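You operate a simulated robot arm through the tools that you are given. There is no shell and no other tool. Be economical: measure what you need, move in short steps, check, and stop when the job is done.

Carry out the task below with a simulated two-armed robot. There is one attempt and no reset: what you move stays moved.

TASK
Stack the purple label labelled "peanut" from the top of the wooden counter on top of the purple label marked "honey". Fetch the teal cloth and set it on the shelf under the wooden counter. Fetch the small red cup and set it on top of the purple wafer cup. Put the orange carton on the top of the wooden counter away on the shelf under the short counter. Put the purple label stand marked "pineapple" from the top of the wooden counter on the shelf under the wooden counter and the purple label stand marked "banana" on the shelf under the sealer. Take the small yellow cup and leave it on top of the green wafer cup. Switch the fast switch on. Open the wooden drawer under the pans, take the small teal cup from the inside of the wooden drawer and put it on top of the blue carton, then shut the pans. Open the glass door, take the paper towel by the sink and put it on the upper shelf of the glass case and shut the door again. Any order will do. Set down upright: small red cup, orange carton, purple label stand, small yellow cup.

Only the result counts: the job must be done as asked and must still hold three seconds after the hand-in. Knocking over, shifting, dropping, spilling or breaking anything else fails it. Flat cloth is picked up by pressing the open fingertips on it (5 to 10 N) and closing them slowly along it; thin cloth reads only 2 to 8 mm in the jaws.

THE ROBOT
Two 7-joint arms with two-finger grippers on one trunk, on a base that drives. Base frame: it is fixed to the floor where the robot stands at the start and does not move with it; the origin is under the middle of the robot, x ahead of it, y to its left, z up; the surface under the hand at the start is at about z = 0.85. Readings come in m, degrees, newtons and seconds.
The left shoulder is at the start at [0.05, 0.191, 1.217], the right one opposite. With the tool pointing down near the work surface each hand reaches from about 0.1 to 0.72 m from the robot's upright axis, wherever it stands, measured 20 degrees to its own side. Places, roughly: blue carton [-1, -1.75, 1]; fast switch [-6.3, 0.9, 1.3]; glass door [-5.2, 0.7, 1.1]; green wafer cup (6x6x7 cm) [0.5, 0.2, 0.9]; orange carton [0.75, -0.5, 1]; paper towel by the sink (7x12x3 cm) [-4.4, 0.9, 0.9]; purple label [0.75, 0, 0.75]; purple label stand [0.75, -0.5, 0.75]; purple wafer cup (6x6x7 cm) [0.5, 0.1, 0.9]; shelf under the sealer [-3, -1.6, 0.5]; shelf under the short counter (55x22 cm) [-5.08, 1.18, 0.46]; shelf under the wooden counter [0.6, -0.1, 0.3]; small red cup (6x6x7 cm) [0.6, -0.2, 0.9]; small teal cup (8x8x8 cm) [-4.1, 0.9, 0.5]; small yellow cup (6x6x7 cm) [0.6, -0.2, 0.9]; teal cloth (10x6x3 cm) [0.7, -0.1, 0.9]; upper shelf of the glass case (38x26 cm) [-5.04, 0.68, 1]; wooden drawer under the pans [-3.8, 0.9, 0.5]. Payload 2.69 kg a hand.
The TCP of each hand is the grasp point between the finger pads, 0.02 m short of the fingertips. In the tool frame z runs along the fingers and y along their closing line. Largest opening 0.1 m; the body of the gripper starts 0.063 m behind the TCP.
Orientation is told as [roll, pitch, yaw] about the base's x, y, z axes, in that order, counted from this pose: with the fingers straight down and closing along the base's y, the tool's x points along the base's -x, its y along +y and its z along -z.

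THE INTERFACE
- The arms move only by the tool nudge_tool. It takes "left_targets", "right_targets" or both (then of equal length, played together; a hand with none holds still); each is a list of rows, each a list of 6 numbers: the shift along the tool's x, y, z in m, then the turn, a rotation vector about the tool's x, y, z in degrees. In form: [[dx, dy, dz, ax, ay, az], ...]. A call has 1 to 20 rows; each row shifts and turns the commanded pose from where the row before left it, along the tool's axes as they then stand. "left_jaw" and "right_jaw" are, for a hand that has rows, the finger opening in m, from 0 to 0.1, set as the call begins (left out, the last holds). A row lasts 0.2 s, in which the tool goes at most 0.05 m and 8.6 degrees; a call with a longer step from one row to the next is refused whole, and so is a gripper value outside its range. Where a pose cannot be reached the arm comes as near as it can. A force on the tool above 40 N (or 10 N above the force at the start of the call, whichever is more), or a blocked arm, ends the call early, and 0.2 s more pass. The fingers move at their own pace (about 0.153 m/s each) and stop on an object; they squeeze with about 41 N. The grip force told is the motor's: it shows also when the fingers shut on nothing. Time passes only in rows, and 0.2 s behind the last, so rows that do not move let the fingers close. The reply holds the time, the measured pose of the TCP, the force on the tool along the base axes, the opening and the grip force, in the units named above and with some noise, with the torque about the TCP (base axes, N m) and any sound that the robot's microphone picked up.
- Cameras (640 x 400 px; columns grow to the right, rows downward): "scene" is now at [0.1262, 0.0064, 1.3824]; the picture's right is [0.07, -1.00, 0.00], its down [-0.62, -0.04, -0.78] and it looks along [0.78, 0.06, -0.62] (base axes); focal length 250 px, centre (320, 200). "left" rides on the left gripper at [0.07, 0.019, -0.099] in its tool frame; the picture's right is [-0.26, 0.97, 0.00], its down [-0.75, -0.20, -0.63] and it looks along [-0.61, -0.16, 0.78] (tool axes); focal length 230 px, centre (320, 200). "right" rides on the right gripper at [0.07, -0.019, -0.099] in its tool frame; the picture's right is [0.26, 0.97, 0.00], its down [-0.75, 0.20, -0.63] and it looks along [-0.61, 0.16, 0.78] (tool axes); focal length 230 px, centre (320, 200). There is no depth. A picture from a camera that has moved, and an enlarged one, comes with that camera's place and axes in the base frame and with its lens.
- camera(camera): a new picture of that camera. It takes no simulated time.
- raise_lower(by): slides the trunk up (or, below 0, down) by that many m; the arms and the scene camera ride with it, the base frame stays. It gives what a move gives, with no picture.
- drive_base(legs): drives the robot by 1 to 6 legs, each [ahead, left, turn to the left] in m, m and degrees, along the robot's own axes; the way and the turn of a leg run together, so that a leg with both is an arc; at most 1.5 m and 180 degrees a leg. The arms and the cameras ride along, it lands a little off, and it stops where it bumps. It gives what a move gives.
- turn_head(pan, tilt): turns the head with the scene camera to pan (to the left, within 80 degrees either way) and tilt (down, from -29 to 69), counted from straight ahead of the robot. It gives what a move gives.
- enlarge(camera, box): a new picture of the part [left, top, right, bottom] of that camera's present view, enlarged. It takes no simulated time.
- sign_off(): hands the job in; it is judged then, once.

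Go step by step. Nothing tells you exact positions but the pictures and the camera data: compare them with the known pose of the tool, close in by small moves and look again before you grip or let go. The budget is 556 turns and 364 pictures, counting those below and the enlarged ones. Unless the task says otherwise, let go and move clear before handing in, and close with one line.

The tools are called after ">>>" by a JSON object that holds its "api" and its "payload". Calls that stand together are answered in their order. nudge_tool: Moves the arms, as the interface text tells. Its arguments: {"type":"object","properties":{"left_targets":{"type":"array"},"left_jaw":{"type":"number"},"right_targets":{"type":"array"},"right_jaw":{"type":"number"}},"required":[]} The other tools are called the same way: raise_lower (by) slides the trunk up or down; drive_base (legs) drives the base; turn_head (pan, tilt) turns the head that bears the scene camera; camera (camera) takes a picture; enlarge (camera, box) takes an enlarged picture of a part of a camera's view; sign_off () hands the job in.

At the start:

```text
t: 0.0
left_eef_pos: [0.4436, 0.0417, 1.1783]
left_ee_rot: [0.0, 0.1, 0.1]
left_force: [0.1, -0.8, -0.5]
left_wrist_torque: [0.01, -0.01, 0.03]
left_finger_gap: 0.0999
left_grasp_force: 0.0
right_eef_pos: [0.4211, -0.3181, 1.1107]
right_ee_rot: [-0.1, 0.0, 0.0]
right_force: [-0.3, -0.4, 0.0]
right_wrist_torque: [-0.02, 0.01, 0.03]
right_finger_gap: 0.1001
right_grasp_force: 0.0
trunk travel left (down, up): [-0.275, 0.048]
robot x, y, heading: [0.0016, 0.0016, -0.0]
head pan, tilt: [4.1, 38.3]
```

scene: 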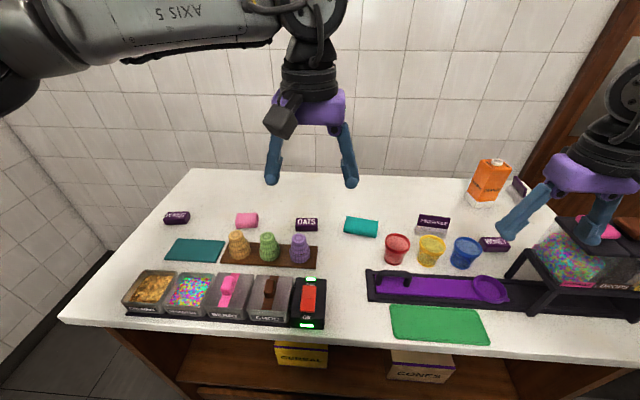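
right: 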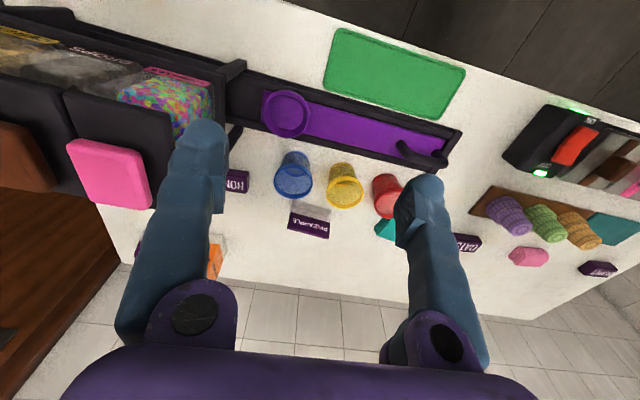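
left: 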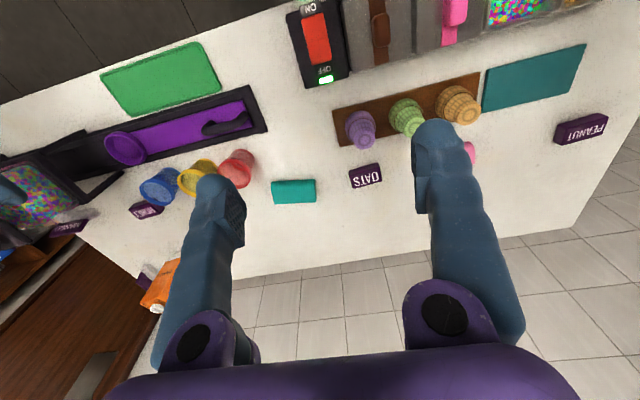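

I see the counter with the cups, wafer cups, labels, cloth and orange carton. I'll enlarge the picture to read the labels before I touch anything.

>>> {"api": "enlarge", "payload": {"camera": "scene", "box": [340, 140, 640, 330]}}

>>> {"api": "enlarge", "payload": {"camera": "scene", "box": [100, 180, 400, 370]}}

```text
2.11 times, centred on (490, 235) of scene
camera zoom: at [0.1262, 0.0064, 1.3824], right [0.07, -1.0, 0.0], down [-0.62, -0.04, -0.78], along [0.78, 0.06, -0.62], focal length 527 px, centre (-38, 126)
```

zoom: 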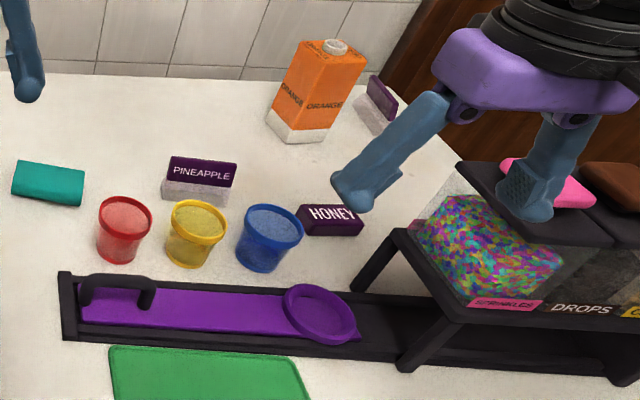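

```text
2.11 times, centred on (250, 275) of scene
camera zoom: at [0.1262, 0.0064, 1.3824], right [0.07, -1.0, 0.0], down [-0.62, -0.04, -0.78], along [0.78, 0.06, -0.62], focal length 527 px, centre (467, 42)
```

zoom: 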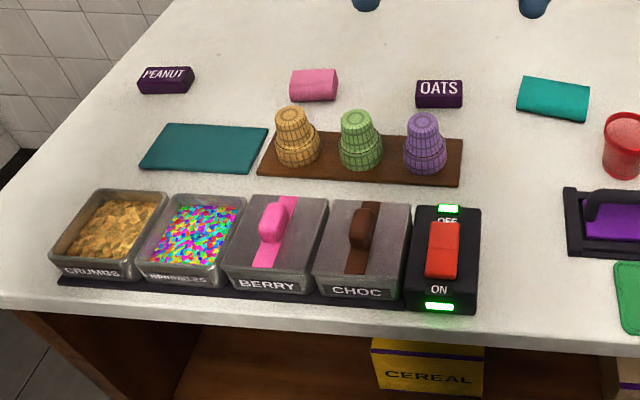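

The labels by the cups read pineapple (standing) and honey (lying), and peanut lies far left. I take the red cup to be near [0.57, -0.16] and the purple wafer cup near [0.56, 0.09]. I'll move the right hand out of the way first and bring the left hand over the red cup, turned so it closes along x.

>>> {"api": "nudge_tool", "payload": {"right_targets": [[0.02, -0.02, -0.03, 0, 0, 0], [0.02, -0.02, -0.03, 0, 0, 0], [0.02, -0.02, -0.03, 0, 0, 0], [0.02, -0.02, -0.03, 0, 0, 0], [0.02, -0.02, -0.03, 0, 0, 0], [0, 0, 0, 0, 0, 0], [0, 0, 0, 0, 0, 0], [0, 0, 0, 0, 0, 0], [0, 0, 0, 0, 0, 0], [0, 0, 0, 0, 0, 0], [0, 0, 0, 0, 0, 0]], "left_targets": [[0, 0, 0.01, 0, 0, 8.2], [0, 0, 0.01, 0, 0, 8.2], [0, 0, 0.01, 0, 0, 8.2], [0, 0, 0.01, 0, 0, 8.2], [0, 0, 0.01, 0, 0, 8.2], [0, 0, 0.01, 0, 0, 8.2], [0, 0, 0.01, 0, 0, 8.2], [0, 0, 0.01, 0, 0, 8.2], [0, 0, 0.01, 0, 0, 8.2], [0, 0, 0.01, 0, 0, 8.2], [0, 0, 0.01, 0, 0, 8]]}}

>>> {"api": "camera", "payload": {"camera": "scene"}}

>>> {"api": "camera", "payload": {"camera": "left"}}

```text
t: 2.4
left_eef_pos: [0.4433, 0.0417, 1.0916]
left_ee_rot: [-0.1, 0.0, -71.0]
left_force: [0.4, -1.7, 0.3]
left_wrist_torque: [0.0, -0.02, 0.01]
left_finger_gap: 0.0999
left_grasp_force: 0.1
left hand out of reach, approached as far as the arm can: row 9, 10, 11
right_eef_pos: [0.3195, -0.4198, 1.2596]
right_ee_rot: [0.0, 0.1, 0.0]
right_force: [-0.6, -0.1, 0.7]
right_wrist_torque: [0.0, -0.01, 0.01]
right_finger_gap: 0.0999
right_grasp_force: 0.1
trunk travel left (down, up): [-0.275, 0.048]
robot x, y, heading: [0.0016, 0.0017, -0.0]
head pan, tilt: [4.1, 38.3]
```

```text
358 pictures are left
camera scene: at [0.1262, 0.0064, 1.3824], right [0.07, -1.0, 0.0], down [-0.62, -0.04, -0.78], along [0.78, 0.06, -0.62], focal length 250 px, centre (320, 200)
```

scene: 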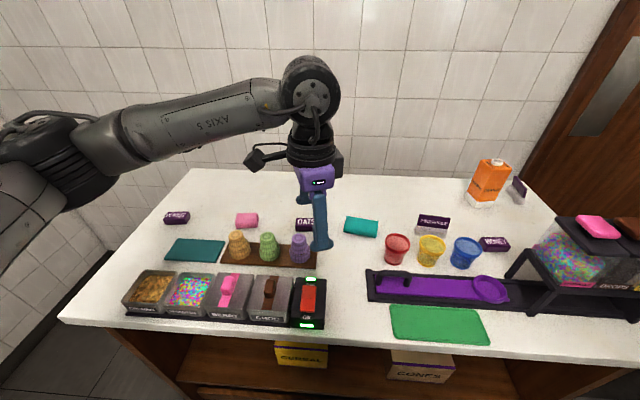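

```text
357 pictures are left
camera left: at [0.437, 0.1131, 1.1926], right [1.0, 0.07, 0.0], down [0.05, -0.77, 0.63], along [0.04, -0.63, -0.78], focal length 230 px, centre (320, 200)
```

left: 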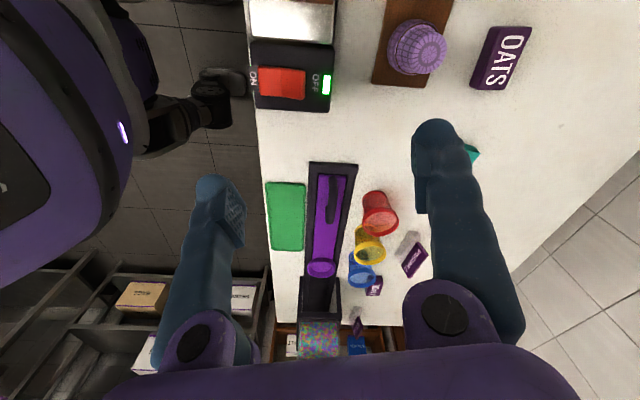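

The wrist reaches its limit near a yaw of -71, so I'll back the turn off a little and read the true angle.

>>> {"api": "nudge_tool", "payload": {"left_targets": [[0, 0, 0, 0, 0, -8], [0, 0, 0, 0, 0, -8], [0, 0, 0, 0, 0, -8]]}}

>>> {"api": "enlarge", "payload": {"camera": "scene", "box": [360, 140, 640, 320]}}

```text
t: 3.2
left_eef_pos: [0.4426, 0.0432, 1.0932]
left_ee_rot: [0.1, 0.1, -46.8]
left_force: [0.4, 0.5, 0.7]
left_wrist_torque: [-0.01, 0.02, 0.01]
left_finger_gap: 0.1001
left_grasp_force: 0.0
right_eef_pos: [0.3176, -0.4186, 1.2611]
right_ee_rot: [0.0, 0.0, 0.1]
right_force: [-1.3, 0.4, -0.6]
right_wrist_torque: [0.01, -0.01, -0.03]
right_finger_gap: 0.1002
right_grasp_force: 0.0
trunk travel left (down, up): [-0.275, 0.048]
robot x, y, heading: [0.0025, -0.002, 0.2]
head pan, tilt: [4.1, 38.3]
```

```text
2.22 times, centred on (500, 230) of scene
camera zoom: at [0.1262, 0.0064, 1.3824], right [0.07, -1.0, 0.0], down [-0.62, -0.04, -0.78], along [0.78, 0.06, -0.62], focal length 556 px, centre (-80, 133)
```

zoom: 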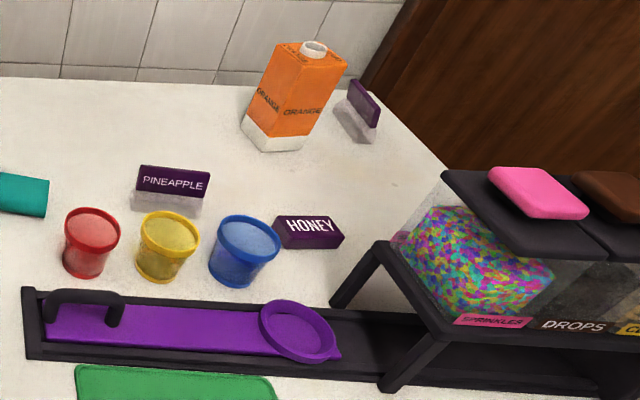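

The red cup lies ahead and to the right of the left hand. I'll move over it, clear of the rim, and look.

>>> {"api": "nudge_tool", "payload": {"left_targets": [[-0.0388, -0.0081, 0.01, 0, 0, 0], [-0.0388, -0.0081, 0.01, 0, 0, 0], [-0.0388, -0.0081, 0.01, 0, 0, 0], [-0.0388, -0.0081, 0.01, 0, 0, 0], [-0.0388, -0.0081, 0.01, 0, 0, 0], [-0.0388, -0.0081, 0.01, 0, 0, 0], [0, 0, 0, 0, 0, 8], [0, 0, 0, 0, 0, 8]]}}

>>> {"api": "camera", "payload": {"camera": "scene"}}

>>> {"api": "camera", "payload": {"camera": "left"}}

```text
t: 5.0
left_eef_pos: [0.5288, -0.1339, 1.034]
left_ee_rot: [0.0, -0.3, -53.6]
left_force: [-1.5, -0.6, 0.1]
left_wrist_torque: [-0.02, -0.03, 0.0]
left_finger_gap: 0.0999
left_grasp_force: 0.1
left hand out of reach, approached as far as the arm can: row 6, 7, 8
right_eef_pos: [0.3192, -0.4179, 1.26]
right_ee_rot: [0.0, -0.1, 0.0]
right_force: [-0.2, 0.7, -0.3]
right_wrist_torque: [-0.06, 0.01, -0.02]
right_finger_gap: 0.1001
right_grasp_force: 0.1
trunk travel left (down, up): [-0.275, 0.048]
robot x, y, heading: [-0.0028, -0.0016, 0.1]
head pan, tilt: [4.1, 38.3]
```

```text
355 pictures are left
camera scene: at [0.1265, 0.0074, 1.3824], right [0.07, -1.0, 0.0], down [-0.62, -0.05, -0.78], along [0.78, 0.06, -0.62], focal length 250 px, centre (320, 200)
```

scene: 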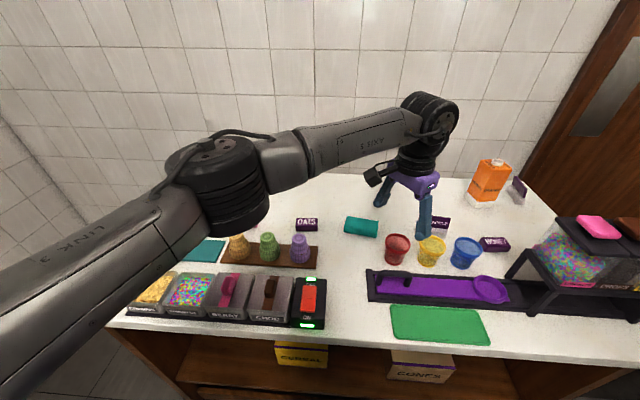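

```text
354 pictures are left
camera left: at [0.5012, -0.0666, 1.1324], right [0.93, 0.37, 0.0], down [0.28, -0.72, 0.63], along [0.23, -0.59, -0.77], focal length 230 px, centre (320, 200)
```

left: 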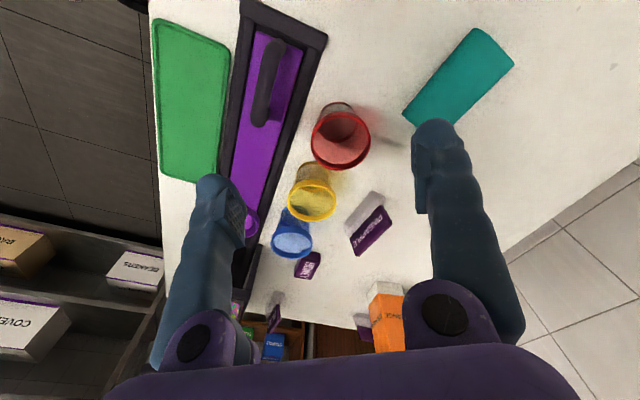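

The left hand runs out of reach across the body. I'll shift the base 0.2 m to the right, so both cups and the wafer cups are in easy reach of the left hand.

>>> {"api": "drive_base", "payload": {"legs": [[0, -0.2, 0]]}}

>>> {"api": "camera", "payload": {"camera": "scene"}}

```text
t: 7.4
left_eef_pos: [0.5277, -0.3369, 1.0329]
left_ee_rot: [0.1, -0.2, -53.8]
left_force: [-0.2, -0.1, 0.1]
left_wrist_torque: [0.03, -0.01, 0.01]
left_finger_gap: 0.0998
left_grasp_force: 0.1
right_eef_pos: [0.3175, -0.621, 1.2594]
right_ee_rot: [0.1, 0.0, -0.2]
right_force: [-0.3, 0.0, 0.4]
right_wrist_torque: [-0.02, -0.02, 0.0]
right_finger_gap: 0.1001
right_grasp_force: 0.1
trunk travel left (down, up): [-0.275, 0.048]
robot x, y, heading: [-0.001, -0.202, -0.0]
head pan, tilt: [4.1, 38.3]
```

```text
353 pictures are left
camera scene: at [0.1258, -0.1951, 1.3824], right [0.07, -1.0, 0.0], down [-0.62, -0.04, -0.78], along [0.78, 0.05, -0.62], focal length 250 px, centre (320, 200)
```

scene: 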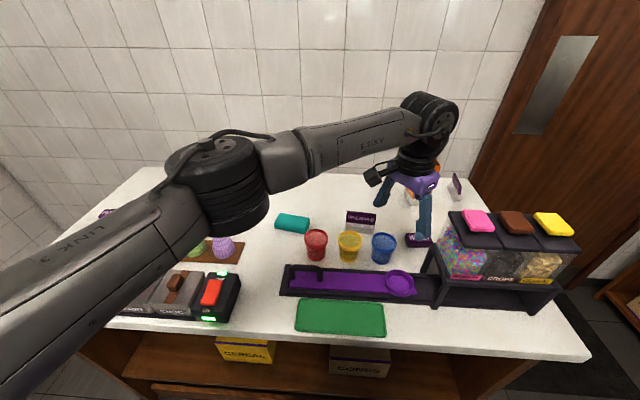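

Now I'll bring the left hand back over the red cup at about [0.562, -0.154] and check.

>>> {"api": "nudge_tool", "payload": {"left_targets": [[0.0256, 0.027, 0.006, 0, 0, 0], [0.0256, 0.027, 0.006, 0, 0, 0], [0.0256, 0.027, 0.006, 0, 0, 0], [0.0256, 0.027, 0.006, 0, 0, 0], [0.0256, 0.027, 0.006, 0, 0, 0]]}}

>>> {"api": "camera", "payload": {"camera": "left"}}

>>> {"api": "camera", "payload": {"camera": "scene"}}

```text
t: 8.6
left_eef_pos: [0.5534, -0.1901, 1.0077]
left_ee_rot: [0.1, -0.2, -53.8]
left_force: [-1.0, 0.1, 0.0]
left_wrist_torque: [0.01, 0.03, 0.0]
left_finger_gap: 0.0999
left_grasp_force: 0.1
left hand out of reach, approached as far as the arm can: row 5
right_eef_pos: [0.3181, -0.6208, 1.2607]
right_ee_rot: [0.0, 0.0, -0.1]
right_force: [-0.2, -0.4, -0.3]
right_wrist_torque: [-0.02, 0.0, 0.0]
right_finger_gap: 0.1
right_grasp_force: 0.0
trunk travel left (down, up): [-0.275, 0.048]
robot x, y, heading: [0.0011, -0.2006, -0.1]
head pan, tilt: [4.1, 38.3]
```

```text
352 pictures are left
camera left: at [0.5248, -0.1229, 1.1076], right [0.93, 0.36, 0.0], down [0.28, -0.72, 0.63], along [0.23, -0.59, -0.77], focal length 230 px, centre (320, 200)
```

left: 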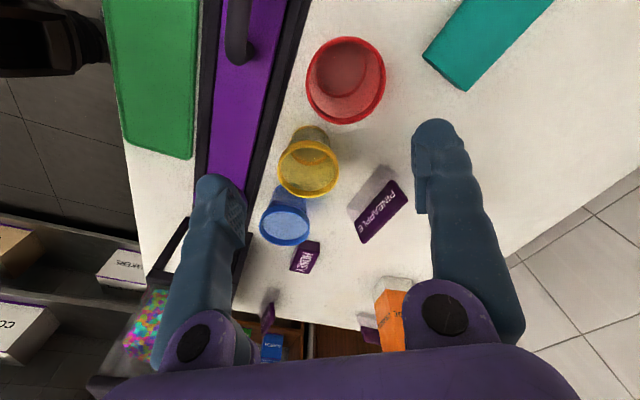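

```text
351 pictures are left
camera scene: at [0.1258, -0.1956, 1.3824], right [0.07, -1.0, 0.0], down [-0.62, -0.04, -0.78], along [0.78, 0.05, -0.62], focal length 250 px, centre (320, 200)
```

scene: 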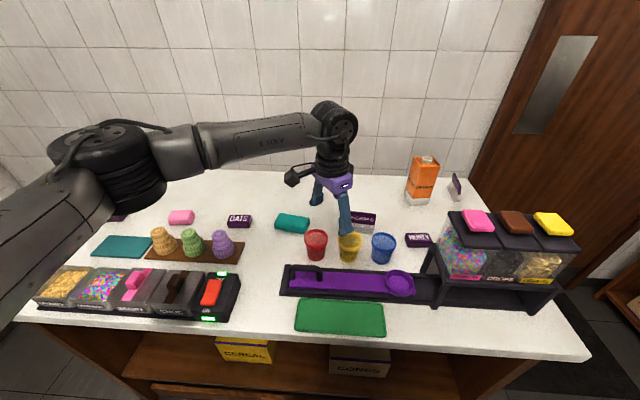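

The wrist limit bites here too. A yaw of -45 is enough between the cups, so I'll turn back a bit and centre over the red cup at about [0.559, -0.153].

>>> {"api": "nudge_tool", "payload": {"left_targets": [[0, 0, 0, 0, 0, -8.5], [0.011, 0.015, 0, 0, 0, 0], [0.011, 0.015, 0, 0, 0, 0], [0, 0, 0, 0, 0, 0]]}}

>>> {"api": "camera", "payload": {"camera": "left"}}

>>> {"api": "enlarge", "payload": {"camera": "scene", "box": [220, 160, 480, 320]}}

```text
t: 9.6
left_eef_pos: [0.5595, -0.1526, 1.0075]
left_ee_rot: [0.0, -0.3, -45.3]
left_force: [-0.6, 0.3, -0.7]
left_wrist_torque: [0.0, -0.02, 0.05]
left_finger_gap: 0.1001
left_grasp_force: 0.1
right_eef_pos: [0.3165, -0.6217, 1.2593]
right_ee_rot: [0.0, 0.0, -0.2]
right_force: [-0.7, 0.0, -0.8]
right_wrist_torque: [0.01, -0.05, 0.01]
right_finger_gap: 0.1
right_grasp_force: 0.1
trunk travel left (down, up): [-0.275, 0.048]
robot x, y, heading: [0.0011, -0.2032, -0.2]
head pan, tilt: [4.1, 38.3]
```

```text
350 pictures are left
camera left: at [0.5213, -0.0915, 1.1075], right [0.87, 0.5, 0.0], down [0.38, -0.67, 0.63], along [0.32, -0.55, -0.77], focal length 230 px, centre (320, 200)
```

left: 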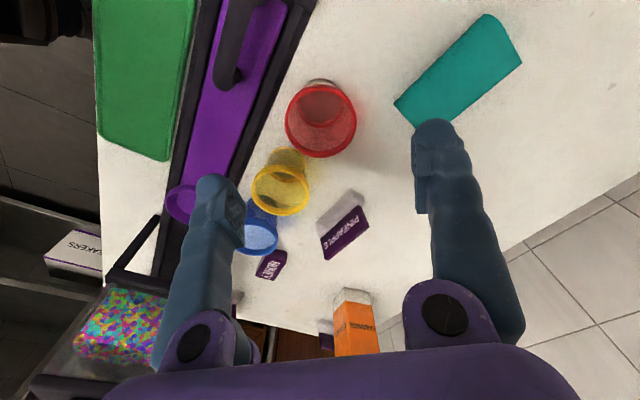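

```text
2.46 times, centred on (350, 240) of scene
camera zoom: at [0.1258, -0.1952, 1.3824], right [0.07, -1.0, 0.0], down [-0.62, -0.04, -0.78], along [0.78, 0.05, -0.62], focal length 616 px, centre (246, 102)
```

zoom: 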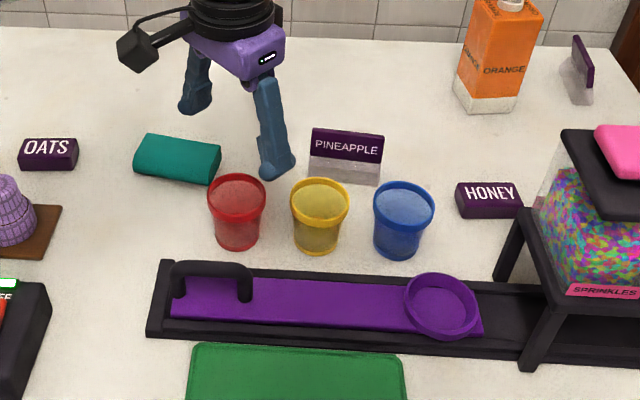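

The hand is centred over the red cup. I'll narrow the jaws a little to clear the tray, descend to z of about 0.90 and close.

>>> {"api": "nudge_tool", "payload": {"left_targets": [[0, 0, 0.02, 0, 0, 0], [0, 0, 0.03, 0, 0, 0], [0, 0, 0.03, 0, 0, 0], [0, 0, 0.025, 0, 0, 0], [0, 0, 0, 0, 0, 0]], "left_jaw": 0.088}}

>>> {"api": "enlarge", "payload": {"camera": "scene", "box": [220, 160, 480, 320]}}

```text
t: 10.8
left_eef_pos: [0.5595, -0.1543, 0.9016]
left_ee_rot: [0.0, -0.2, -45.1]
left_force: [-0.6, 0.6, 0.1]
left_wrist_torque: [0.0, 0.01, 0.01]
left_finger_gap: 0.0879
left_grasp_force: 0.1
right_eef_pos: [0.3169, -0.6214, 1.2598]
right_ee_rot: [0.0, 0.0, -0.2]
right_force: [-0.5, -0.4, 0.1]
right_wrist_torque: [-0.01, 0.03, -0.01]
right_finger_gap: 0.0999
right_grasp_force: 0.0
trunk travel left (down, up): [-0.275, 0.048]
robot x, y, heading: [-0.0026, -0.1993, 0.1]
head pan, tilt: [4.1, 38.3]
```

```text
2.46 times, centred on (350, 240) of scene
camera zoom: at [0.1257, -0.1949, 1.3824], right [0.07, -1.0, 0.0], down [-0.62, -0.04, -0.78], along [0.78, 0.05, -0.62], focal length 616 px, centre (246, 102)
```

zoom: 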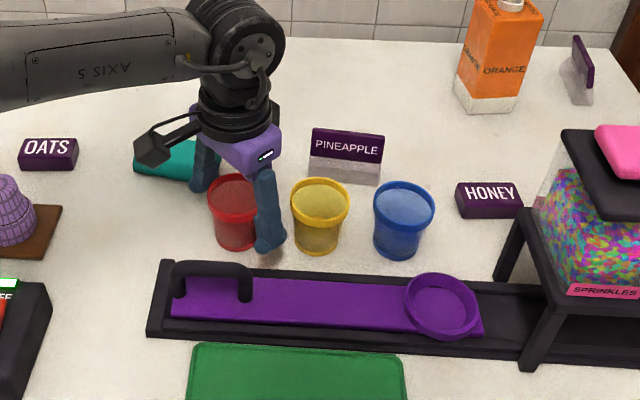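

The fingers straddle the red cup. I'll close and lift, then look.

>>> {"api": "nudge_tool", "payload": {"left_targets": [[0, 0, 0, 0, 0, 0], [0, 0, 0, 0, 0, 0], [0, 0, -0.02, 0, 0, 0], [0, 0, -0.04, 0, 0, 0], [0, 0, -0.04, 0, 0, 0], [0, 0, -0.04, 0, 0, 0]], "left_jaw": 0.0}}

>>> {"api": "camera", "payload": {"camera": "scene"}}

>>> {"api": "camera", "payload": {"camera": "left"}}

```text
t: 12.2
left_eef_pos: [0.5603, -0.1537, 1.0428]
left_ee_rot: [0.1, -0.3, -45.2]
left_force: [0.0, -0.6, -0.1]
left_wrist_torque: [0.03, 0.03, 0.01]
left_finger_gap: 0.0543
left_grasp_force: 41.0
right_eef_pos: [0.3165, -0.6222, 1.2607]
right_ee_rot: [-0.1, -0.1, -0.1]
right_force: [-0.1, -1.2, 0.3]
right_wrist_torque: [0.02, -0.02, 0.01]
right_finger_gap: 0.1001
right_grasp_force: 0.1
trunk travel left (down, up): [-0.275, 0.048]
robot x, y, heading: [-0.0006, -0.1996, -0.4]
head pan, tilt: [4.1, 38.3]
```

```text
347 pictures are left
camera scene: at [0.1253, -0.195, 1.3824], right [0.07, -1.0, 0.0], down [-0.62, -0.04, -0.78], along [0.78, 0.05, -0.62], focal length 250 px, centre (320, 200)
```

scene: 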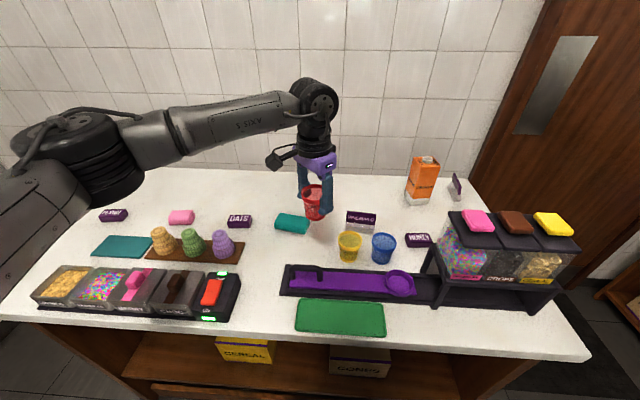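

```text
346 pictures are left
camera left: at [0.5234, -0.0914, 1.1433], right [0.87, 0.5, 0.0], down [0.38, -0.67, 0.63], along [0.32, -0.55, -0.77], focal length 230 px, centre (320, 200)
```

left: 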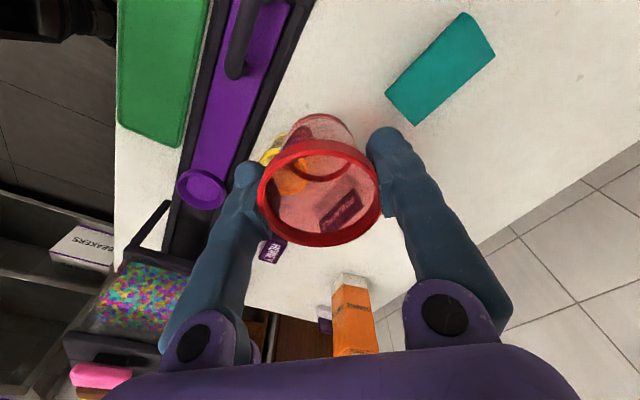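

The red cup is held upright. I'll measure the wafer cups closely.

>>> {"api": "enlarge", "payload": {"camera": "scene", "box": [130, 205, 260, 285]}}

```text
4.92 times, centred on (195, 245) of scene
camera zoom: at [0.1253, -0.195, 1.3824], right [0.07, -1.0, 0.0], down [-0.62, -0.04, -0.78], along [0.78, 0.05, -0.62], focal length 1232 px, centre (935, -22)
```

zoom: 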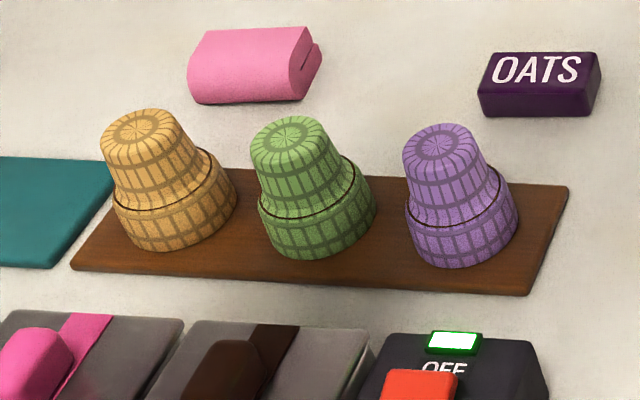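

The purple wafer cup top is at about [0.542, 0.090, 0.93]. I'll turn back for reach and carry the red cup above it.

>>> {"api": "nudge_tool", "payload": {"left_targets": [[0, 0, 0, 0, 0, -8], [0, 0, 0, 0, 0, -8], [0, 0, 0, 0, 0, -8], [0, 0, 0, 0, 0, -8], [0.0121, 0.0389, 0, 0, 0, 0], [0.0121, 0.0389, 0, 0, 0, 0], [0.0121, 0.0389, 0, 0, 0, 0], [0.0121, 0.0389, 0, 0, 0, 0], [0.0121, 0.0389, 0, 0, 0, 0], [0.0121, 0.0389, 0, 0, 0, 0], [0, 0, 0, 0, 0, 0]]}}

>>> {"api": "enlarge", "payload": {"camera": "scene", "box": [130, 165, 290, 265]}}

>>> {"api": "camera", "payload": {"camera": "left"}}

```text
t: 14.6
left_eef_pos: [0.5437, 0.09, 1.0412]
left_ee_rot: [0.0, -0.2, -13.3]
left_force: [0.0, 0.9, -0.3]
left_wrist_torque: [-0.01, -0.01, 0.02]
left_finger_gap: 0.0543
left_grasp_force: 41.0
right_eef_pos: [0.3171, -0.6228, 1.2603]
right_ee_rot: [0.0, 0.0, -0.2]
right_force: [0.4, 0.1, -0.4]
right_wrist_torque: [0.01, -0.01, -0.02]
right_finger_gap: 0.0999
right_grasp_force: 0.0
trunk travel left (down, up): [-0.275, 0.048]
robot x, y, heading: [0.0002, -0.1982, -0.0]
head pan, tilt: [4.1, 38.3]
```

```text
4.00 times, centred on (210, 215) of scene
camera zoom: at [0.1261, -0.1956, 1.3824], right [0.07, -1.0, 0.0], down [-0.62, -0.04, -0.78], along [0.78, 0.05, -0.62], focal length 1001 px, centre (760, 140)
```

zoom: 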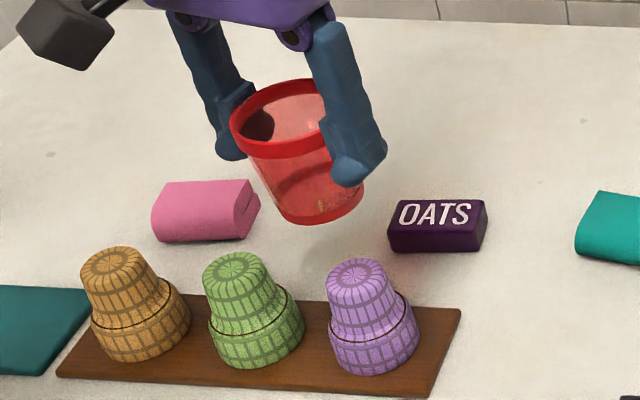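

```text
343 pictures are left
camera left: at [0.4788, 0.124, 1.1419], right [0.47, 0.88, 0.0], down [0.68, -0.37, 0.63], along [0.56, -0.3, -0.77], focal length 230 px, centre (320, 200)
```

left: 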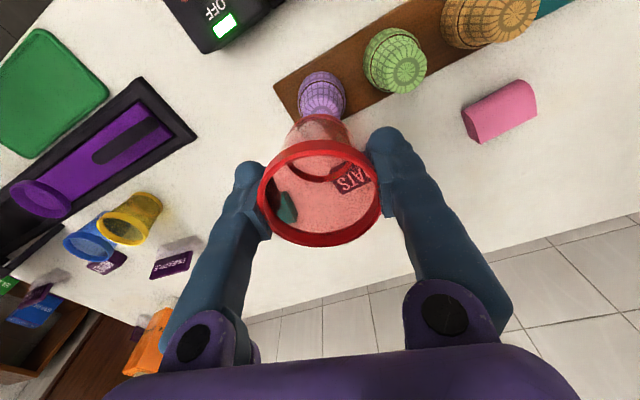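

Let me zoom in on the left camera for the purple wafer cup's true place.

>>> {"api": "enlarge", "payload": {"camera": "left", "box": [240, 40, 460, 180]}}

```text
2.86 times, centred on (350, 110) of left
camera zoom: at [0.4788, 0.124, 1.1419], right [0.47, 0.88, 0.0], down [0.68, -0.37, 0.63], along [0.56, -0.3, -0.77], focal length 657 px, centre (234, 457)
```

zoom: 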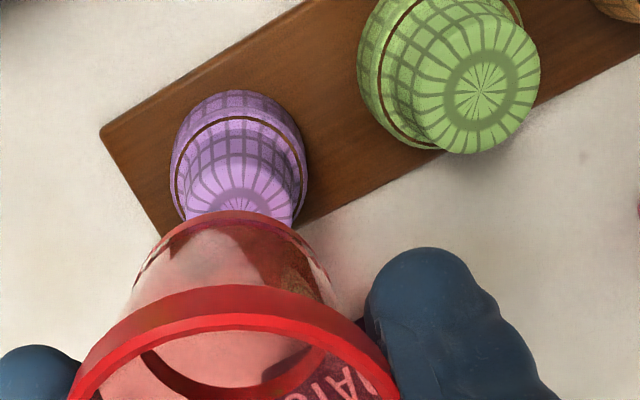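

The wafer top is at about [0.545, 0.090], right under the cup. I'll descend to about 1 cm above contact.

>>> {"api": "nudge_tool", "payload": {"left_targets": [[-0.001, 0, 0.025, 0, 0, 0], [0, 0, 0.025, 0, 0, 0], [0, 0, 0, 0, 0, 0]]}}

>>> {"api": "enlarge", "payload": {"camera": "scene", "box": [160, 180, 290, 270]}}

```text
t: 15.4
left_eef_pos: [0.5455, 0.0896, 0.9928]
left_ee_rot: [-0.2, -0.2, -13.3]
left_force: [0.0, -1.0, -0.2]
left_wrist_torque: [0.02, 0.04, 0.01]
left_finger_gap: 0.0544
left_grasp_force: 41.5
right_eef_pos: [0.3175, -0.6215, 1.2605]
right_ee_rot: [0.0, 0.0, -0.1]
right_force: [-0.4, 0.0, 1.0]
right_wrist_torque: [-0.02, -0.01, -0.03]
right_finger_gap: 0.1
right_grasp_force: 0.0
trunk travel left (down, up): [-0.275, 0.048]
robot x, y, heading: [-0.0019, -0.2041, -0.1]
head pan, tilt: [4.1, 38.3]
```

```text
4.44 times, centred on (225, 225) of scene
camera zoom: at [0.1258, -0.195, 1.3824], right [0.07, -1.0, 0.0], down [-0.62, -0.04, -0.78], along [0.78, 0.05, -0.62], focal length 1112 px, centre (742, 89)
```

zoom: 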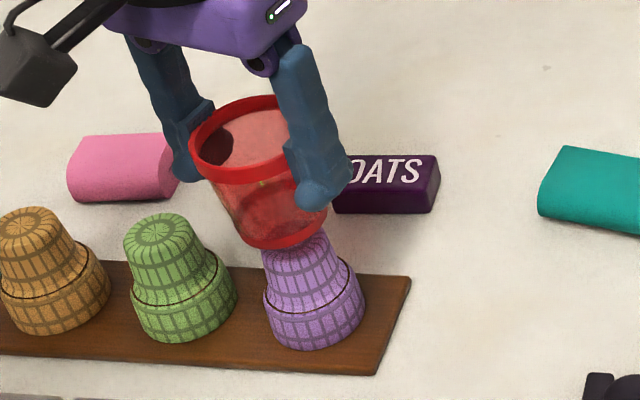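

It is close to contact, and the cup sits about 3 mm to the left of the wafer's axis. I'll correct that and lower in small steps.

>>> {"api": "nudge_tool", "payload": {"left_targets": [[0, -0.003, 0.002, 0, 0, 0], [0, 0, 0.003, 0, 0, 0], [0, 0, 0.003, 0, 0, 0], [0, 0, 0, 0, 0, 0]]}}

>>> {"api": "enlarge", "payload": {"camera": "scene", "box": [160, 180, 290, 270]}}

```text
t: 16.4
left_eef_pos: [0.5433, 0.0878, 0.984]
left_ee_rot: [-0.2, -0.2, -13.2]
left_force: [0.3, 0.6, -0.1]
left_wrist_torque: [-0.01, 0.01, 0.02]
left_finger_gap: 0.0545
left_grasp_force: 40.7
right_eef_pos: [0.3171, -0.6225, 1.26]
right_ee_rot: [0.0, 0.0, -0.2]
right_force: [-0.8, -0.2, 0.0]
right_wrist_torque: [0.0, 0.05, 0.05]
right_finger_gap: 0.1
right_grasp_force: 0.1
trunk travel left (down, up): [-0.275, 0.048]
robot x, y, heading: [-0.0027, -0.1977, -0.2]
head pan, tilt: [4.1, 38.3]
```

```text
4.44 times, centred on (225, 225) of scene
camera zoom: at [0.1258, -0.1949, 1.3824], right [0.07, -1.0, 0.0], down [-0.62, -0.04, -0.78], along [0.78, 0.05, -0.62], focal length 1112 px, centre (742, 89)
```

zoom: 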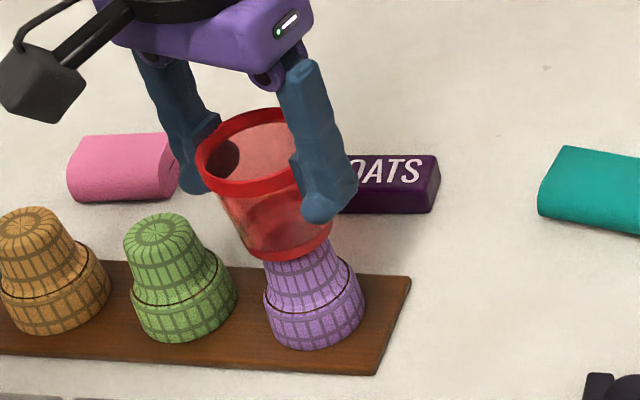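

>>> {"api": "nudge_tool", "payload": {"left_targets": [[0, -0.001, 0.002, 0, 0, 0], [0, 0, 0.002, 0, 0, 0], [0, 0, 0.002, 0, 0, 0], [0, 0, 0, 0, 0, 0]]}}

>>> {"api": "enlarge", "payload": {"camera": "scene", "box": [160, 180, 290, 270]}}

>>> {"api": "enlarge", "payload": {"camera": "left", "box": [240, 40, 460, 180]}}

```text
t: 17.4
left_eef_pos: [0.5451, 0.0877, 0.9804]
left_ee_rot: [-0.1, -0.2, -13.2]
left_force: [0.4, -0.5, -0.8]
left_wrist_torque: [0.05, -0.01, -0.05]
left_finger_gap: 0.0546
left_grasp_force: 41.7
right_eef_pos: [0.3177, -0.6215, 1.2586]
right_ee_rot: [0.0, 0.0, -0.2]
right_force: [1.1, 0.9, 0.2]
right_wrist_torque: [-0.01, 0.01, 0.0]
right_finger_gap: 0.0996
right_grasp_force: 0.1
trunk travel left (down, up): [-0.275, 0.048]
robot x, y, heading: [-0.0013, -0.2016, -0.1]
head pan, tilt: [4.1, 38.3]
```

```text
4.44 times, centred on (225, 225) of scene
camera zoom: at [0.1258, -0.1949, 1.3824], right [0.07, -1.0, 0.0], down [-0.62, -0.04, -0.78], along [0.78, 0.05, -0.62], focal length 1112 px, centre (742, 89)
```

zoom: 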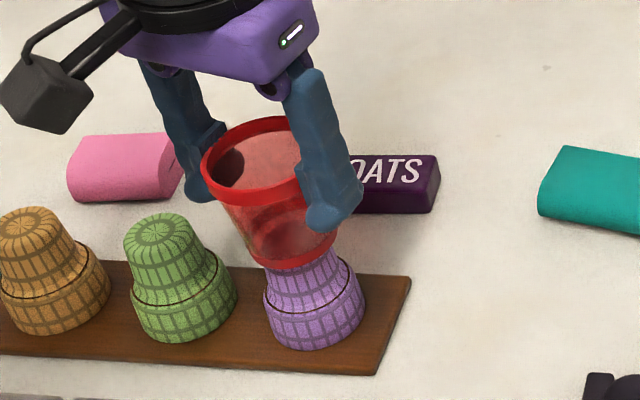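

```text
2.86 times, centred on (350, 110) of left
camera zoom: at [0.4785, 0.1203, 1.0787], right [0.47, 0.88, 0.0], down [0.68, -0.36, 0.63], along [0.56, -0.3, -0.77], focal length 657 px, centre (234, 457)
```

zoom: 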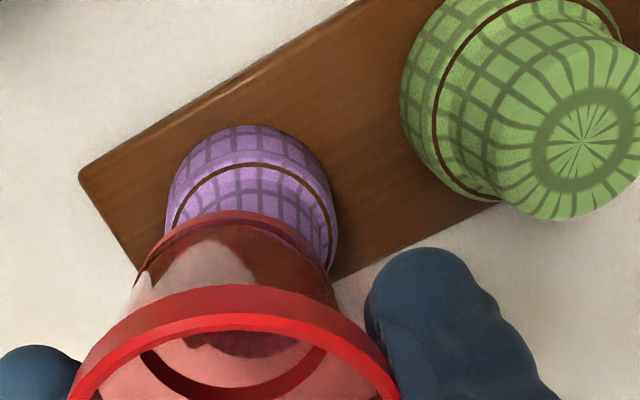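

Still no contact force, and the two views agree to within 3 mm. I'll keep lowering gently.

>>> {"api": "nudge_tool", "payload": {"left_targets": [[0, 0, 0.002, 0, 0, 0], [0, 0, 0.002, 0, 0, 0], [0, 0, 0.001, 0, 0, 0], [0, 0, 0, 0, 0, 0]]}}

>>> {"api": "enlarge", "payload": {"camera": "scene", "box": [160, 180, 290, 270]}}

```text
t: 18.4
left_eef_pos: [0.5421, 0.0859, 0.9751]
left_ee_rot: [-0.1, -0.5, -13.3]
left_force: [0.8, 1.3, 9.5]
left_wrist_torque: [0.13, -0.09, -0.02]
left_finger_gap: 0.0546
left_grasp_force: 40.8
right_eef_pos: [0.3166, -0.6221, 1.2602]
right_ee_rot: [0.0, -0.2, -0.3]
right_force: [-0.4, 0.0, 0.3]
right_wrist_torque: [-0.01, 0.0, 0.02]
right_finger_gap: 0.1
right_grasp_force: 0.1
trunk travel left (down, up): [-0.275, 0.048]
robot x, y, heading: [-0.0023, -0.2018, -0.3]
head pan, tilt: [4.1, 38.3]
```

```text
4.44 times, centred on (225, 225) of scene
camera zoom: at [0.125, -0.1953, 1.3826], right [0.07, -1.0, 0.0], down [-0.62, -0.04, -0.78], along [0.78, 0.05, -0.62], focal length 1112 px, centre (742, 89)
```

zoom: 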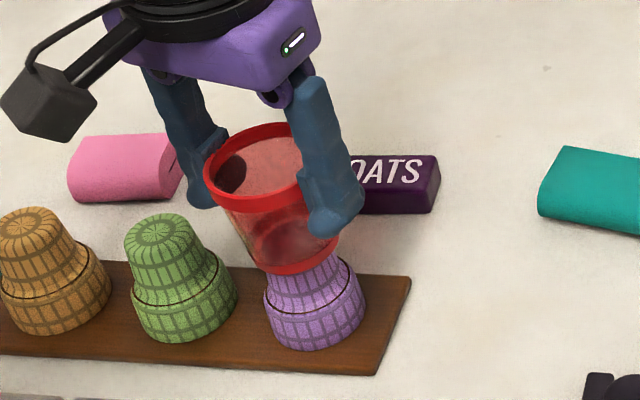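

Contact reads 9.5 N, and the torque suggests the wafer is a few mm towards +x and +y. I'll lift slightly, correct and set it down again lightly.

>>> {"api": "nudge_tool", "payload": {"left_targets": [[0, 0, -0.003, 0, 0, 0], [-0.003, 0.003, 0, 0, 0, 0], [0, 0, 0.002, 0, 0, 0], [0, 0, 0, 0, 0, 0]]}}

>>> {"api": "enlarge", "payload": {"camera": "left", "box": [240, 40, 460, 180]}}

```text
t: 19.4
left_eef_pos: [0.5472, 0.0892, 0.9761]
left_ee_rot: [-0.1, -0.2, -13.2]
left_force: [-0.5, -0.7, 5.6]
left_wrist_torque: [0.09, 0.0, 0.0]
left_finger_gap: 0.0545
left_grasp_force: 41.0
right_eef_pos: [0.3162, -0.6214, 1.2601]
right_ee_rot: [-0.1, -0.2, -0.2]
right_force: [0.8, -0.4, 0.0]
right_wrist_torque: [-0.01, 0.02, 0.02]
right_finger_gap: 0.1002
right_grasp_force: 0.0
trunk travel left (down, up): [-0.275, 0.048]
robot x, y, heading: [0.0007, -0.1962, -0.2]
head pan, tilt: [4.1, 38.3]
```

```text
2.86 times, centred on (350, 110) of left
camera zoom: at [0.481, 0.1223, 1.075], right [0.47, 0.88, 0.0], down [0.68, -0.36, 0.63], along [0.56, -0.3, -0.77], focal length 657 px, centre (234, 457)
```

zoom: 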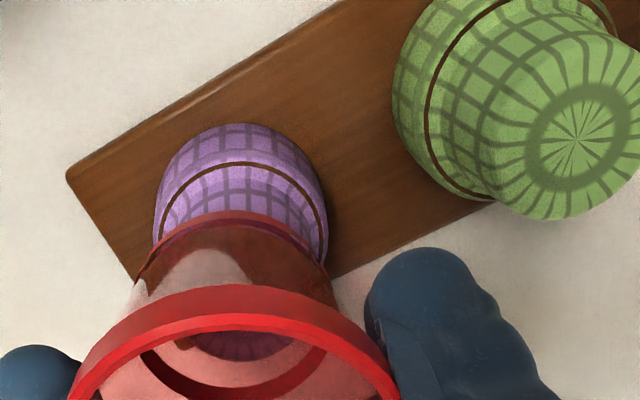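

The cup is centred on the wafer now. I'll open the jaws and rise straight up.

>>> {"api": "nudge_tool", "payload": {"left_targets": [[0, 0, 0, 0, 0, 0], [0, 0, 0, 0, 0, 0]], "left_jaw": 0.08}}

>>> {"api": "enlarge", "payload": {"camera": "scene", "box": [160, 180, 290, 270]}}

```text
t: 20.0
left_eef_pos: [0.5461, 0.0889, 0.9739]
left_ee_rot: [-0.1, -0.3, -13.2]
left_force: [-0.8, -0.4, 0.7]
left_wrist_torque: [-0.03, -0.03, -0.03]
left_finger_gap: 0.0801
left_grasp_force: 0.0
right_eef_pos: [0.317, -0.6225, 1.2588]
right_ee_rot: [0.0, 0.0, -0.1]
right_force: [-0.4, -0.1, 0.5]
right_wrist_torque: [0.01, 0.02, 0.02]
right_finger_gap: 0.1
right_grasp_force: 0.0
trunk travel left (down, up): [-0.275, 0.048]
robot x, y, heading: [0.0015, -0.203, -0.3]
head pan, tilt: [4.1, 38.3]
```

```text
4.44 times, centred on (225, 225) of scene
camera zoom: at [0.1259, -0.1949, 1.3824], right [0.07, -1.0, 0.0], down [-0.62, -0.04, -0.78], along [0.78, 0.05, -0.62], focal length 1112 px, centre (742, 89)
```

zoom: 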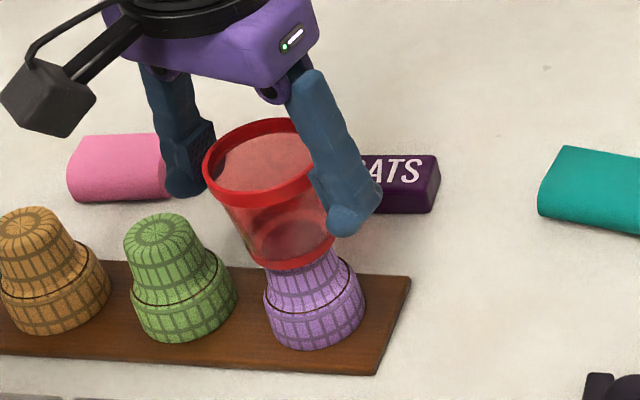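

The red cup stands. I'll rise and go over the yellow cup at about [0.559, -0.238].

>>> {"api": "nudge_tool", "payload": {"left_targets": [[0, 0, -0.02, 0, 0, 0], [0, 0, -0.03, 0, 0, 0], [0, 0, -0.04, 0, 0, 0], [0, 0, -0.02, 0, 0, 8], [0, 0, 0, 0, 0, 8], [0, 0, 0, 0, 0, 8], [0, 0, 0, 0, 0, 8], [-0.03, -0.0277, 0, 0, 0, 0], [-0.03, -0.0277, 0, 0, 0, 0], [-0.03, -0.0277, 0, 0, 0, 0], [-0.03, -0.0277, 0, 0, 0, 0], [-0.03, -0.0277, 0, 0, 0, 0], [-0.03, -0.0277, 0, 0, 0, 0], [-0.03, -0.0277, 0.03, 0, 0, 0], [-0.03, -0.0277, 0.03, 0, 0, 0], [0, 0, 0, 0, 0, 0]]}}

>>> {"api": "camera", "payload": {"camera": "left"}}

>>> {"api": "camera", "payload": {"camera": "scene"}}

```text
refused: row 14 steps farther than a row can; nothing moved
```

```text
334 pictures are left
camera left: at [0.4814, 0.1223, 1.0742], right [0.47, 0.88, 0.0], down [0.68, -0.37, 0.63], along [0.56, -0.3, -0.77], focal length 230 px, centre (320, 200)
```

left: 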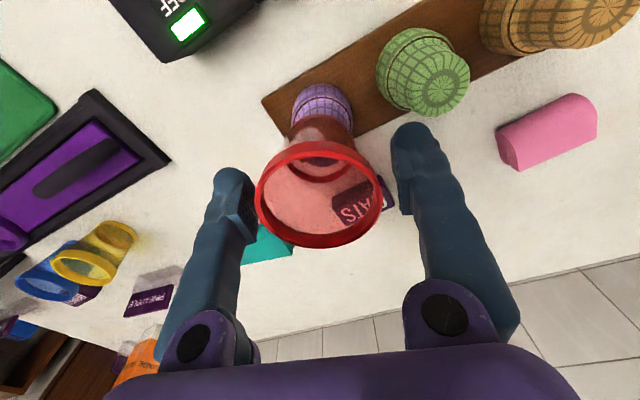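

```text
333 pictures are left
camera scene: at [0.1259, -0.1949, 1.3824], right [0.07, -1.0, 0.0], down [-0.62, -0.04, -0.78], along [0.78, 0.05, -0.62], focal length 250 px, centre (320, 200)
```

scene: 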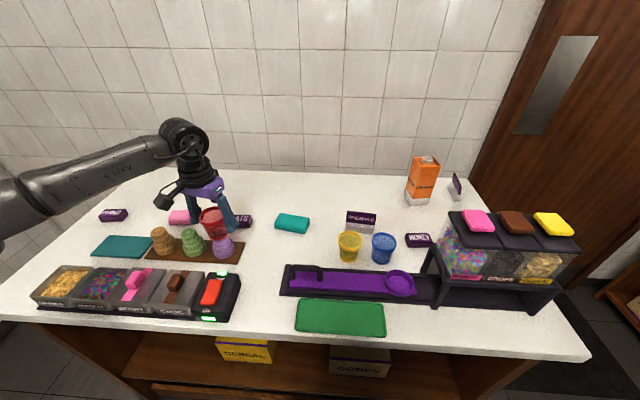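

One row was too long, so the call was refused and nothing moved. I'll repeat it with shorter rows.

>>> {"api": "nudge_tool", "payload": {"left_targets": [[0, 0, -0.02, 0, 0, 0], [0, 0, -0.03, 0, 0, 0], [0, 0, -0.04, 0, 0, 0], [0, 0, -0.02, 0, 0, 8], [0, 0, 0, 0, 0, 8], [0, 0, 0, 0, 0, 8], [0, 0, 0, 0, 0, 8], [-0.03, -0.0277, 0, 0, 0, 0], [-0.03, -0.0277, 0, 0, 0, 0], [-0.03, -0.0277, 0, 0, 0, 0], [-0.03, -0.0277, 0, 0, 0, 0], [-0.03, -0.0277, 0, 0, 0, 0], [-0.03, -0.0277, 0, 0, 0, 0], [-0.03, -0.0277, 0.02, 0, 0, 0], [-0.03, -0.0277, 0.02, 0, 0, 0], [0, 0, 0.03, 0, 0, 0], [0, 0, 0, 0, 0, 0]]}}

>>> {"api": "camera", "payload": {"camera": "left"}}

>>> {"api": "enlarge", "payload": {"camera": "scene", "box": [220, 160, 480, 320]}}

```text
t: 23.6
left_eef_pos: [0.6255, -0.2289, 1.0157]
left_ee_rot: [0.2, -0.4, -33.2]
left_force: [0.3, 1.0, 0.0]
left_wrist_torque: [0.03, 0.0, -0.04]
left_finger_gap: 0.0801
left_grasp_force: 0.0
left hand out of reach, approached as far as the arm can: row 6, 7
right_eef_pos: [0.3162, -0.6225, 1.2604]
right_ee_rot: [0.1, -0.1, -0.3]
right_force: [1.0, -0.3, -0.7]
right_wrist_torque: [0.0, -0.02, 0.0]
right_finger_gap: 0.1002
right_grasp_force: 0.1
trunk travel left (down, up): [-0.275, 0.048]
robot x, y, heading: [-0.0005, -0.1986, 0.0]
head pan, tilt: [4.1, 38.3]
```

```text
332 pictures are left
camera left: at [0.5746, -0.1752, 1.1149], right [0.74, 0.67, 0.0], down [0.51, -0.58, 0.64], along [0.43, -0.47, -0.77], focal length 230 px, centre (320, 200)
```

left: 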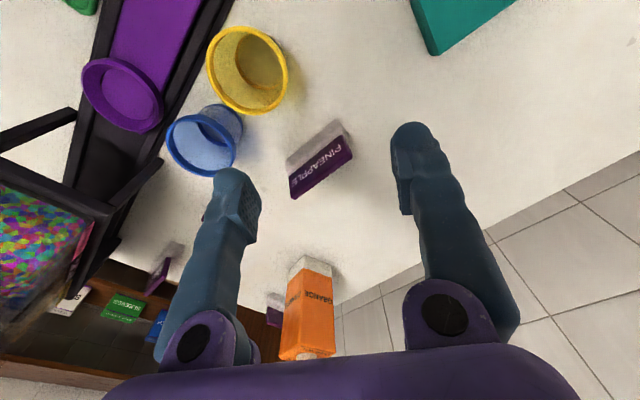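

```text
2.46 times, centred on (350, 240) of scene
camera zoom: at [0.1254, -0.1956, 1.3825], right [0.07, -1.0, 0.0], down [-0.62, -0.04, -0.78], along [0.78, 0.05, -0.62], focal length 616 px, centre (246, 102)
```

zoom: 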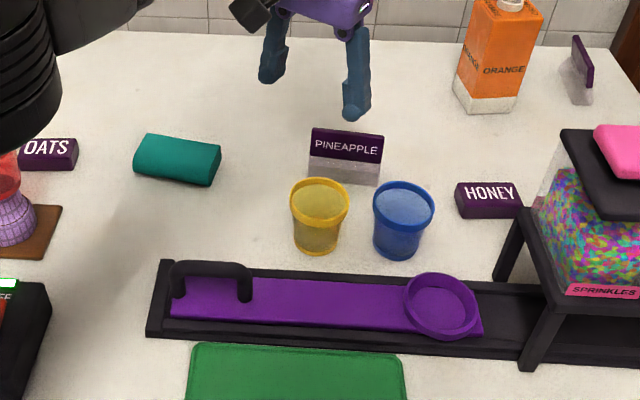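

The yellow cup measures [0.5586, -0.236]. I'll move there and turn to -47.

>>> {"api": "nudge_tool", "payload": {"left_targets": [[0.0259, -0.0217, 0, 0, 0, 0], [0.0259, -0.0217, 0, 0, 0, 0], [0, 0, 0, 0, 0, 7], [0, 0, 0, 0, 0, 7], [0, 0, 0, 0, 0, 0]]}}

>>> {"api": "camera", "payload": {"camera": "left"}}

```text
t: 24.8
left_eef_pos: [0.5577, -0.2356, 1.0161]
left_ee_rot: [0.0, -0.2, -47.3]
left_force: [-0.2, -0.7, -0.6]
left_wrist_torque: [-0.03, 0.01, -0.01]
left_finger_gap: 0.0801
left_grasp_force: 0.0
right_eef_pos: [0.3174, -0.6224, 1.259]
right_ee_rot: [0.0, 0.0, -0.2]
right_force: [0.5, -0.8, -0.3]
right_wrist_torque: [0.0, -0.03, -0.02]
right_finger_gap: 0.1001
right_grasp_force: 0.0
trunk travel left (down, up): [-0.275, 0.048]
robot x, y, heading: [0.003, -0.1985, -0.3]
head pan, tilt: [4.1, 38.3]
```

```text
330 pictures are left
camera left: at [0.5238, -0.1725, 1.1155], right [0.89, 0.47, 0.0], down [0.36, -0.69, 0.63], along [0.3, -0.56, -0.77], focal length 230 px, centre (320, 200)
```

left: 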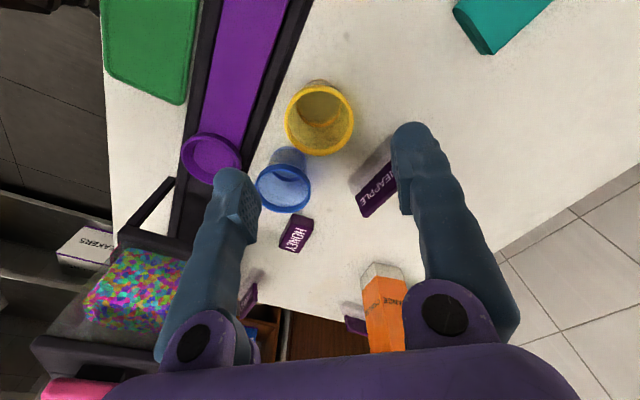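

Centred. I'll descend, close and lift.

>>> {"api": "nudge_tool", "payload": {"left_targets": [[0, 0, 0.03, 0, 0, 0], [0, 0, 0.03, 0, 0, 0], [0, 0, 0.03, 0, 0, 0], [0, 0, 0.024, 0, 0, 0], [0, 0, 0, 0, 0, 0]]}}

>>> {"api": "enlarge", "payload": {"camera": "scene", "box": [220, 160, 480, 320]}}

```text
t: 26.0
left_eef_pos: [0.5593, -0.2361, 0.9012]
left_ee_rot: [0.1, -0.3, -47.3]
left_force: [-0.6, -0.2, 0.4]
left_wrist_torque: [-0.01, 0.03, -0.05]
left_finger_gap: 0.08
left_grasp_force: 0.1
right_eef_pos: [0.3184, -0.6215, 1.2601]
right_ee_rot: [-0.1, 0.0, -0.2]
right_force: [-0.4, -0.2, 0.1]
right_wrist_torque: [0.03, 0.04, 0.0]
right_finger_gap: 0.1001
right_grasp_force: 0.2
trunk travel left (down, up): [-0.275, 0.048]
robot x, y, heading: [-0.0002, -0.2041, 0.2]
head pan, tilt: [4.1, 38.3]
```

```text
2.46 times, centred on (350, 240) of scene
camera zoom: at [0.1257, -0.1949, 1.3824], right [0.07, -1.0, 0.0], down [-0.62, -0.04, -0.78], along [0.78, 0.05, -0.62], focal length 616 px, centre (246, 102)
```

zoom: 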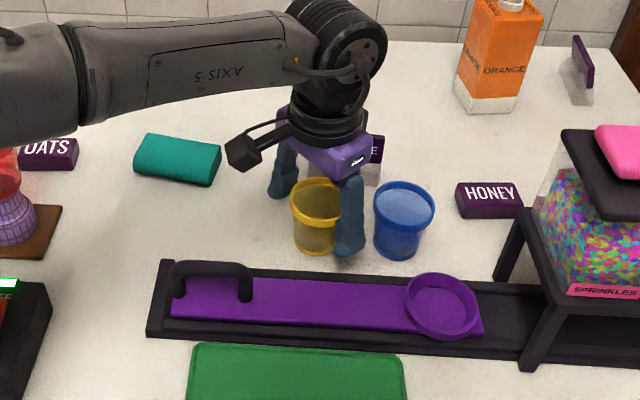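

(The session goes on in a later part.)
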